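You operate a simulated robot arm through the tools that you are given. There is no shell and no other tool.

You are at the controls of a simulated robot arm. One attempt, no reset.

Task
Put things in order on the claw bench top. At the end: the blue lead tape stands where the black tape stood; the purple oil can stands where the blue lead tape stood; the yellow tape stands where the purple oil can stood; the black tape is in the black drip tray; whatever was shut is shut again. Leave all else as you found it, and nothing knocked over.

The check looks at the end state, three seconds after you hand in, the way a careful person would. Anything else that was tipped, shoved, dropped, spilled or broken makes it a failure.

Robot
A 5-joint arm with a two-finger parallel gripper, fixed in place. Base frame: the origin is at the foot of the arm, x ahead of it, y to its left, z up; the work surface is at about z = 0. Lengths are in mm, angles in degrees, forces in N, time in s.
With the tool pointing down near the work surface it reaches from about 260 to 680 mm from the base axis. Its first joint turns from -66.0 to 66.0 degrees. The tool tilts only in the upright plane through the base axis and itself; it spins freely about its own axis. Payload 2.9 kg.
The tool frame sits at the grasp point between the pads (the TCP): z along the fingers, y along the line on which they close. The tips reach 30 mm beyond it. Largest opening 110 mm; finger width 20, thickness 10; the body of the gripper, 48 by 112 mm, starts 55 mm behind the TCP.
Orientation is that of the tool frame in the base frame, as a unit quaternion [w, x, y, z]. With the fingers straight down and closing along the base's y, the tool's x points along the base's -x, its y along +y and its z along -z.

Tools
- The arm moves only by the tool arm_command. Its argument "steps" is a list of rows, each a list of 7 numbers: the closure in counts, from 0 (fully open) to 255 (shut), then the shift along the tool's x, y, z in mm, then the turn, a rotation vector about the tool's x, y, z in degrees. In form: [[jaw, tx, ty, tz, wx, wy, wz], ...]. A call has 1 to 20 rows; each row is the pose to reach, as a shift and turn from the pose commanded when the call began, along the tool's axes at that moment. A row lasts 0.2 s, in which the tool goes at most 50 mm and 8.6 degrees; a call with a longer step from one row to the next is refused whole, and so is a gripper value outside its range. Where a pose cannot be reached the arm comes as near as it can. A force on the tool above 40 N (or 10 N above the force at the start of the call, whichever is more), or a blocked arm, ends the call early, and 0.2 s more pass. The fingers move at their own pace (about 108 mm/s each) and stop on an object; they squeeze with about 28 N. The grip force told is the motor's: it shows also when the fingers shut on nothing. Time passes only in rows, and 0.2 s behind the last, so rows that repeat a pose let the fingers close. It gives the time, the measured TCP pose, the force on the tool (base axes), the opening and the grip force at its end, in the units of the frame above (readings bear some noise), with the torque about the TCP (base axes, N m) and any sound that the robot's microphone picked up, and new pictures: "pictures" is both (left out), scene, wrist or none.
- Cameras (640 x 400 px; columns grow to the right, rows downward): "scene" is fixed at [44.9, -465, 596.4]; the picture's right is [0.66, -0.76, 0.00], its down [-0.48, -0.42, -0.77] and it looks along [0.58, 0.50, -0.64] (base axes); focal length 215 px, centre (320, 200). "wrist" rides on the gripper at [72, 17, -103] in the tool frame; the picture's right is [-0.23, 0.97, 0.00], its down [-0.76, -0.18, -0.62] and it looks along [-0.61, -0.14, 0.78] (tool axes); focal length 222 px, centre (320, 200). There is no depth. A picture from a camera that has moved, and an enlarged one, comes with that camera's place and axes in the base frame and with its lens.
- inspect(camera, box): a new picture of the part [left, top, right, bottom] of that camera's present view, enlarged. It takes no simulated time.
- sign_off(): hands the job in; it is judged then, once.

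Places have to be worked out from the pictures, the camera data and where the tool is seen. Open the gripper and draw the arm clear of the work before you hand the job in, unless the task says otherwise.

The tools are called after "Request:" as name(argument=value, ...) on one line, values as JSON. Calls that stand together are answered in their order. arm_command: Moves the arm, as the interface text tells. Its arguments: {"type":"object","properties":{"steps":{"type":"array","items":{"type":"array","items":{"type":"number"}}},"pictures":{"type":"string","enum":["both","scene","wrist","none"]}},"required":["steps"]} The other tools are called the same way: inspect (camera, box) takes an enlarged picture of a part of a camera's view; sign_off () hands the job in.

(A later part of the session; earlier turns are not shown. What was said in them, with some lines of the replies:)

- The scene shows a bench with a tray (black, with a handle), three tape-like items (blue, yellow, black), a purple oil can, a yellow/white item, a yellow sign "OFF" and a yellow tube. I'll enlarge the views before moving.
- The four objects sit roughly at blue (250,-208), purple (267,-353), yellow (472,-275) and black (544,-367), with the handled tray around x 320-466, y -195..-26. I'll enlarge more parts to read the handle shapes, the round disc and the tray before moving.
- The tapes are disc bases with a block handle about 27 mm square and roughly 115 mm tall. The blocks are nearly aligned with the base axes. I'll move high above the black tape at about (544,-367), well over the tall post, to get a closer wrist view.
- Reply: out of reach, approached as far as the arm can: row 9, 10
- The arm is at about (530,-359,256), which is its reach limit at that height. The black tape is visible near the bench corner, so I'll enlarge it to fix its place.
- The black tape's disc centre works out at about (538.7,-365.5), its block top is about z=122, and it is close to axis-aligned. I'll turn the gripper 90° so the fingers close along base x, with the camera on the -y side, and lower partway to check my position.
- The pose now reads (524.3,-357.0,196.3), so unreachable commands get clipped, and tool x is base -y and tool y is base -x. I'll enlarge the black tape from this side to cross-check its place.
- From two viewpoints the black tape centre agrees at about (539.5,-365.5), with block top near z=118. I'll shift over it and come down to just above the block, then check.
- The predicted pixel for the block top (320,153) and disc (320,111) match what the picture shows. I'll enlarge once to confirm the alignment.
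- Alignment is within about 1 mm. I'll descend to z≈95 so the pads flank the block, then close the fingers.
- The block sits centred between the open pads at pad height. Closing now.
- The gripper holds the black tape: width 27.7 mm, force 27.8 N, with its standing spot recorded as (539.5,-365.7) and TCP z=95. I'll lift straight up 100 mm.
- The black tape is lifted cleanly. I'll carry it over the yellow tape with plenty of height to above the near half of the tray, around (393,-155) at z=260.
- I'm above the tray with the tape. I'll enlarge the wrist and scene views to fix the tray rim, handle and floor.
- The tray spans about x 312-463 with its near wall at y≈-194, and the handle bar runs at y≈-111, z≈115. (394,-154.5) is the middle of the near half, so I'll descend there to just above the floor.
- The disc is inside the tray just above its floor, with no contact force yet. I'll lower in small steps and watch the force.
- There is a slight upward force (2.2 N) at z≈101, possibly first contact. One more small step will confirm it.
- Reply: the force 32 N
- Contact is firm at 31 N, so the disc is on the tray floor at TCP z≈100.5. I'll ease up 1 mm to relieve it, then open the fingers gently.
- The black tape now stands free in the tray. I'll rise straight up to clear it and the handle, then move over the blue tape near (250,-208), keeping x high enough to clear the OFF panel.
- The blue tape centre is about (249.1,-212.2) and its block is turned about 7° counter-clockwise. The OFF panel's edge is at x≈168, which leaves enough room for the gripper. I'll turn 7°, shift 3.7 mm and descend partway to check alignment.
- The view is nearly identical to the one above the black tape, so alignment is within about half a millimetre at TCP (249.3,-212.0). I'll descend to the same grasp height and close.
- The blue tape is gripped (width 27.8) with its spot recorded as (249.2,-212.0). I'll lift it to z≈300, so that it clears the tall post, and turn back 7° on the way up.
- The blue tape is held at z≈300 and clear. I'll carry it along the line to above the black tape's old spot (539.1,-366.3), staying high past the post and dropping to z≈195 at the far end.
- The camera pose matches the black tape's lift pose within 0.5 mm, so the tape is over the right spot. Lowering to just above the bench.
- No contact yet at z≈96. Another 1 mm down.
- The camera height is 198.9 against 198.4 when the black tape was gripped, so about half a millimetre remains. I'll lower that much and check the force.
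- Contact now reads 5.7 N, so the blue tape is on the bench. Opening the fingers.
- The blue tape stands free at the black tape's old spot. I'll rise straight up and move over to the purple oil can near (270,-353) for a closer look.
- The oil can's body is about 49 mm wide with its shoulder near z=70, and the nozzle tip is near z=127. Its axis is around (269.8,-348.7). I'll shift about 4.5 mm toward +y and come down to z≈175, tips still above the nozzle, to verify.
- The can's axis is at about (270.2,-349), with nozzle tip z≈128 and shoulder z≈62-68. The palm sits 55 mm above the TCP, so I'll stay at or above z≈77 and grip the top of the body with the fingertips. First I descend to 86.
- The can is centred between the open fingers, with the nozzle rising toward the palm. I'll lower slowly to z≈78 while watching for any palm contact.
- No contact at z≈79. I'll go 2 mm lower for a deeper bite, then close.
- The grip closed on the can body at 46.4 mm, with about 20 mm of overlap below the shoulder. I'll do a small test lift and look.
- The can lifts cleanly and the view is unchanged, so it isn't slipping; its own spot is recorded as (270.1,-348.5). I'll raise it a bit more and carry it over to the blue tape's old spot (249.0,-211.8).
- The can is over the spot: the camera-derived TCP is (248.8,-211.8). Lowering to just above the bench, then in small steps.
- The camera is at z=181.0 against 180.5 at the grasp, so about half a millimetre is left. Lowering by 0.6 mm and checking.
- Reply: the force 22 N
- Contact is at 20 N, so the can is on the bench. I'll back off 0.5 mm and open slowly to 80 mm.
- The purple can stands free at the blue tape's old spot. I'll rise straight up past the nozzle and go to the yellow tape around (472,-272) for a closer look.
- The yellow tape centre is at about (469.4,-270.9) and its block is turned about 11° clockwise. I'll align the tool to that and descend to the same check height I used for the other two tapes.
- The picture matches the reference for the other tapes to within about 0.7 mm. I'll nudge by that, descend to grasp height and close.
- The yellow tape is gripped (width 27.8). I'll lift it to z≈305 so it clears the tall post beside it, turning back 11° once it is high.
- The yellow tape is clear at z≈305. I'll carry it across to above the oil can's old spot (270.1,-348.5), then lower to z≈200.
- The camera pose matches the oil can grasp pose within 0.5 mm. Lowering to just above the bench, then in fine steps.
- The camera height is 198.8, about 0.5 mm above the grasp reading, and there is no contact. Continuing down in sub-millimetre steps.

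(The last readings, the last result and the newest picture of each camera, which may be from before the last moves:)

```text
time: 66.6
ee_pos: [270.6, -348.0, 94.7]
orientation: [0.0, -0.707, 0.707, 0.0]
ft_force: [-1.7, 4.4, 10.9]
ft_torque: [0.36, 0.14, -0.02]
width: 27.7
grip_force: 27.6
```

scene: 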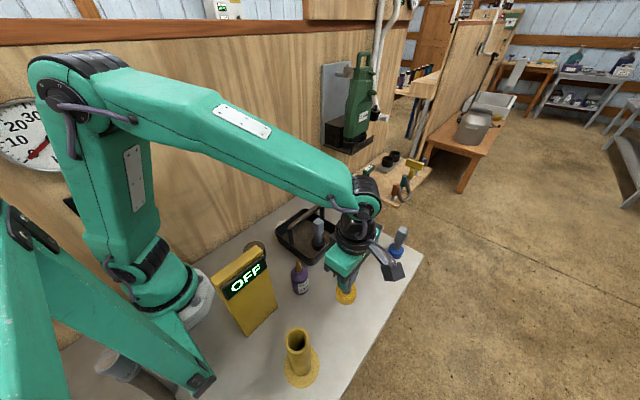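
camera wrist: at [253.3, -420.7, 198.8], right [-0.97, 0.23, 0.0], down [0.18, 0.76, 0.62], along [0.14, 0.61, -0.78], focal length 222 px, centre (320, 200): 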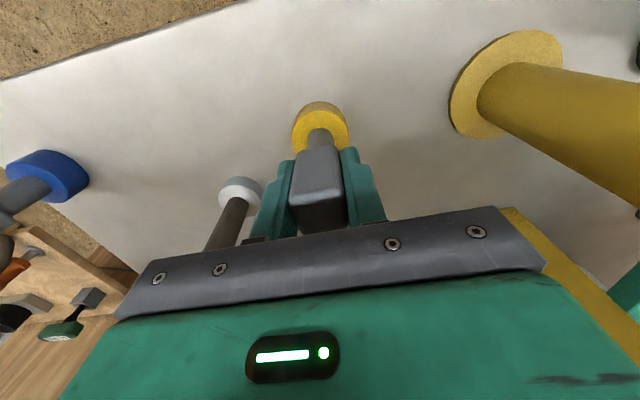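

Contact reads 10.9 N, so the yellow tape is on the bench. Easing 0.2 mm and opening.

Request:
arm_command(steps=[[255, 0, 0, -0.2, 0, 0, 0], [220, 0, 0, -0.2, 0, 0, 0], [170, 0, 0, -0.2, 0, 0, 0], [110, 0, 0, -0.2, 0, 0, 0], [65, 0, 0, -0.2, 0, 0, 0], [65, 0, 0, -0.2, 0, 0, 0]], pictures="both")

```text
time: 68.0
ee_pos: [270.6, -348.7, 93.9]
orientation: [0.0, 0.708, -0.707, 0.0]
ft_force: [0.5, -0.2, 0.0]
ft_torque: [0.0, 0.01, 0.01]
width: 82.2
grip_force: 0.0
camera wrist: at [253.2, -420.7, 198.0], right [-0.97, 0.23, 0.0], down [0.18, 0.76, 0.62], along [0.14, 0.61, -0.78], focal length 222 px, centre (320, 200)
```

scene: 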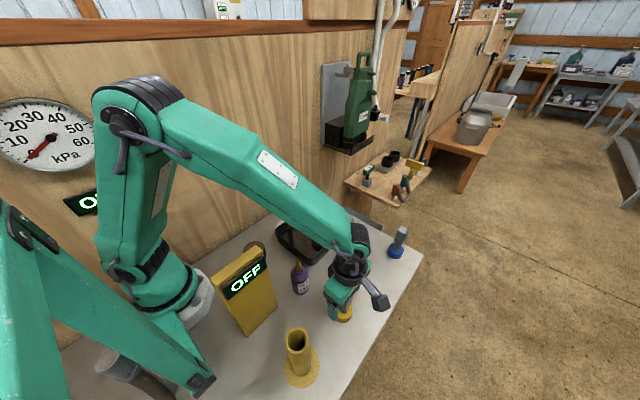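
wrist: 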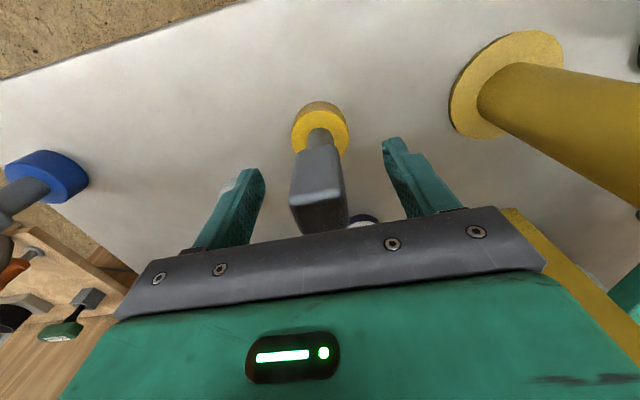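

All four objects are placed. I'll rise straight up and return to the starting pose so I can compare the views with the first pictures.

Request:
arm_command(steps=[[65, 0, 0, -12, 0, 0, 0], [65, 0, 0, -35, 0, 0, 0], [65, 0, 0, -75, 0, 0, 0], [65, 0, 0, -115, 0, 0, 0], [60, 0, 0, -155, 0, 0, 0], [40, 0, 0, -195, 0, 0, 8], [20, 0, 0, -235, 0, 0, 16], [0, 0, 0, -275, 0, 0, 24], [0, 0, 0, -315, 0, 0, 32], [0, 0, 0, -345, 0, 0, 40], [0, -20, 6, -361, 0, 0, 48], [0, -45, 13, -361, 0, 0, 56], [0, -60, 18, -361, 0, 0, 64], [0, -70, 21, -361, 0, 0, 72], [0, -70, 21, -361, 0, 0, 80], [0, -70, 21, -361, 0, 0, 88], [0, -70, 21, -361, 0, 0, 90], [0, -70, 21, -361, 0, 0, 90], [0, -70, 21, -361, 0, 0, 90]], pictures="both")

Request:
inspect(camera="wrist", box=[220, 0, 520, 220])

Request:
inspect(camera="scene", box=[190, 190, 430, 400])

```text
time: 72.0
ee_pos: [250.2, -278.4, 454.8]
orientation: [0.0, -0.001, 1.0, 0.0]
ft_force: [-0.6, 1.2, -0.1]
ft_torque: [0.01, -0.01, -0.02]
width: 110.0
grip_force: 0.0
camera wrist: at [176.6, -261.3, 558.9], right [0.23, 0.97, 0.0], down [0.76, -0.18, 0.62], along [0.61, -0.14, -0.78], focal length 222 px, centre (320, 200)
```

scene: 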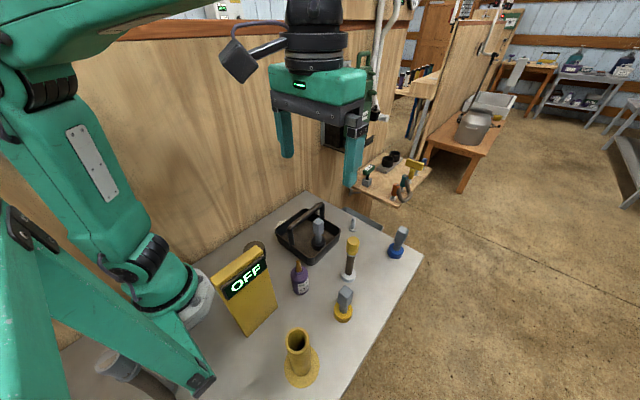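
wrist: 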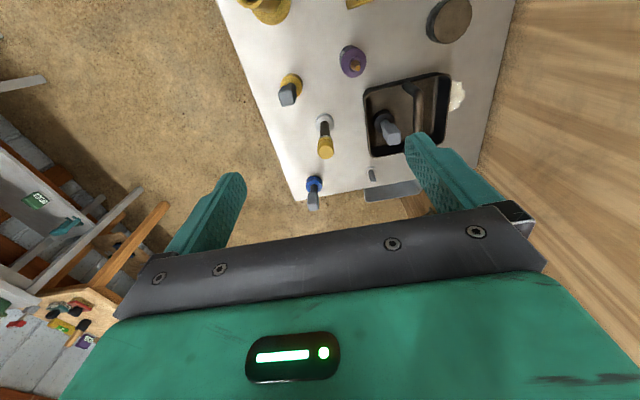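

```text
1.82 times, centred on (370, 110) of wrist
camera zoom: at [176.6, -261.3, 558.9], right [0.23, 0.97, 0.0], down [0.76, -0.18, 0.62], along [0.61, -0.14, -0.78], focal length 404 px, centre (229, 364)
```

zoom: 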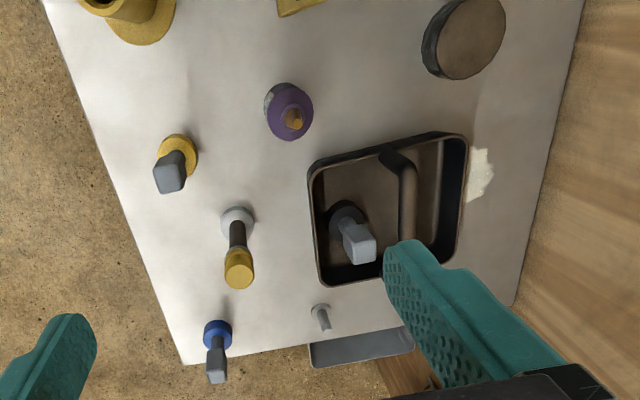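

```text
1.90 times, centred on (310, 295) of scene
camera zoom: at [44.9, -465.0, 596.4], right [0.66, -0.76, 0.0], down [-0.48, -0.42, -0.77], along [0.58, 0.5, -0.64], focal length 410 px, centre (339, 19)
```

zoom: 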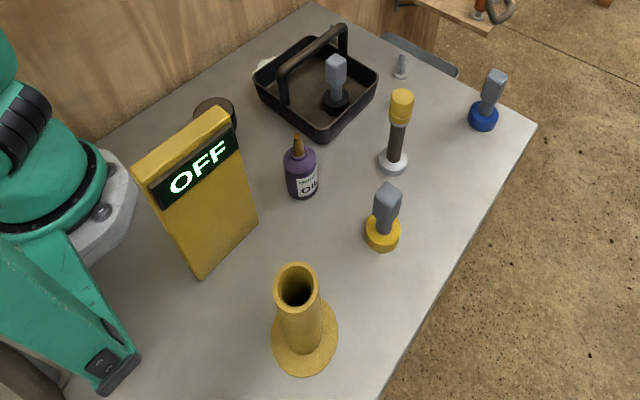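

Compared with the first pictures, blue stands at the black tape's spot, purple at blue's spot and yellow at purple's spot. The black tape stands upright in the tray. The post, pin, disc, panel and tube are where they were, and I opened nothing that needed shutting. The gripper is open and the arm is back at its start pose, clear of the bench, so I'm handing in.

Request:
sign_off()

```text
The job is handed in.
```

I moved all four items to their new places and handed the job in; the check result hasn't come back to me.

- **Blue lead tape:** it stands where the black tape stood.
- **Purple oil can:** it stands where the blue lead tape stood.
- **Yellow tape:** it stands where the purple oil can stood.
- **Black tape:** it stands upright in the near half of the black drip tray, clear of the handle.

By my readings, the three items on the bench are within about 1–2 mm of the old spots. I didn't open anything, so nothing needed shutting. In the final pictures everything else on the bench looked unmoved and nothing was knocked over. The gripper is open and the arm is back at its starting pose, clear of the bench.
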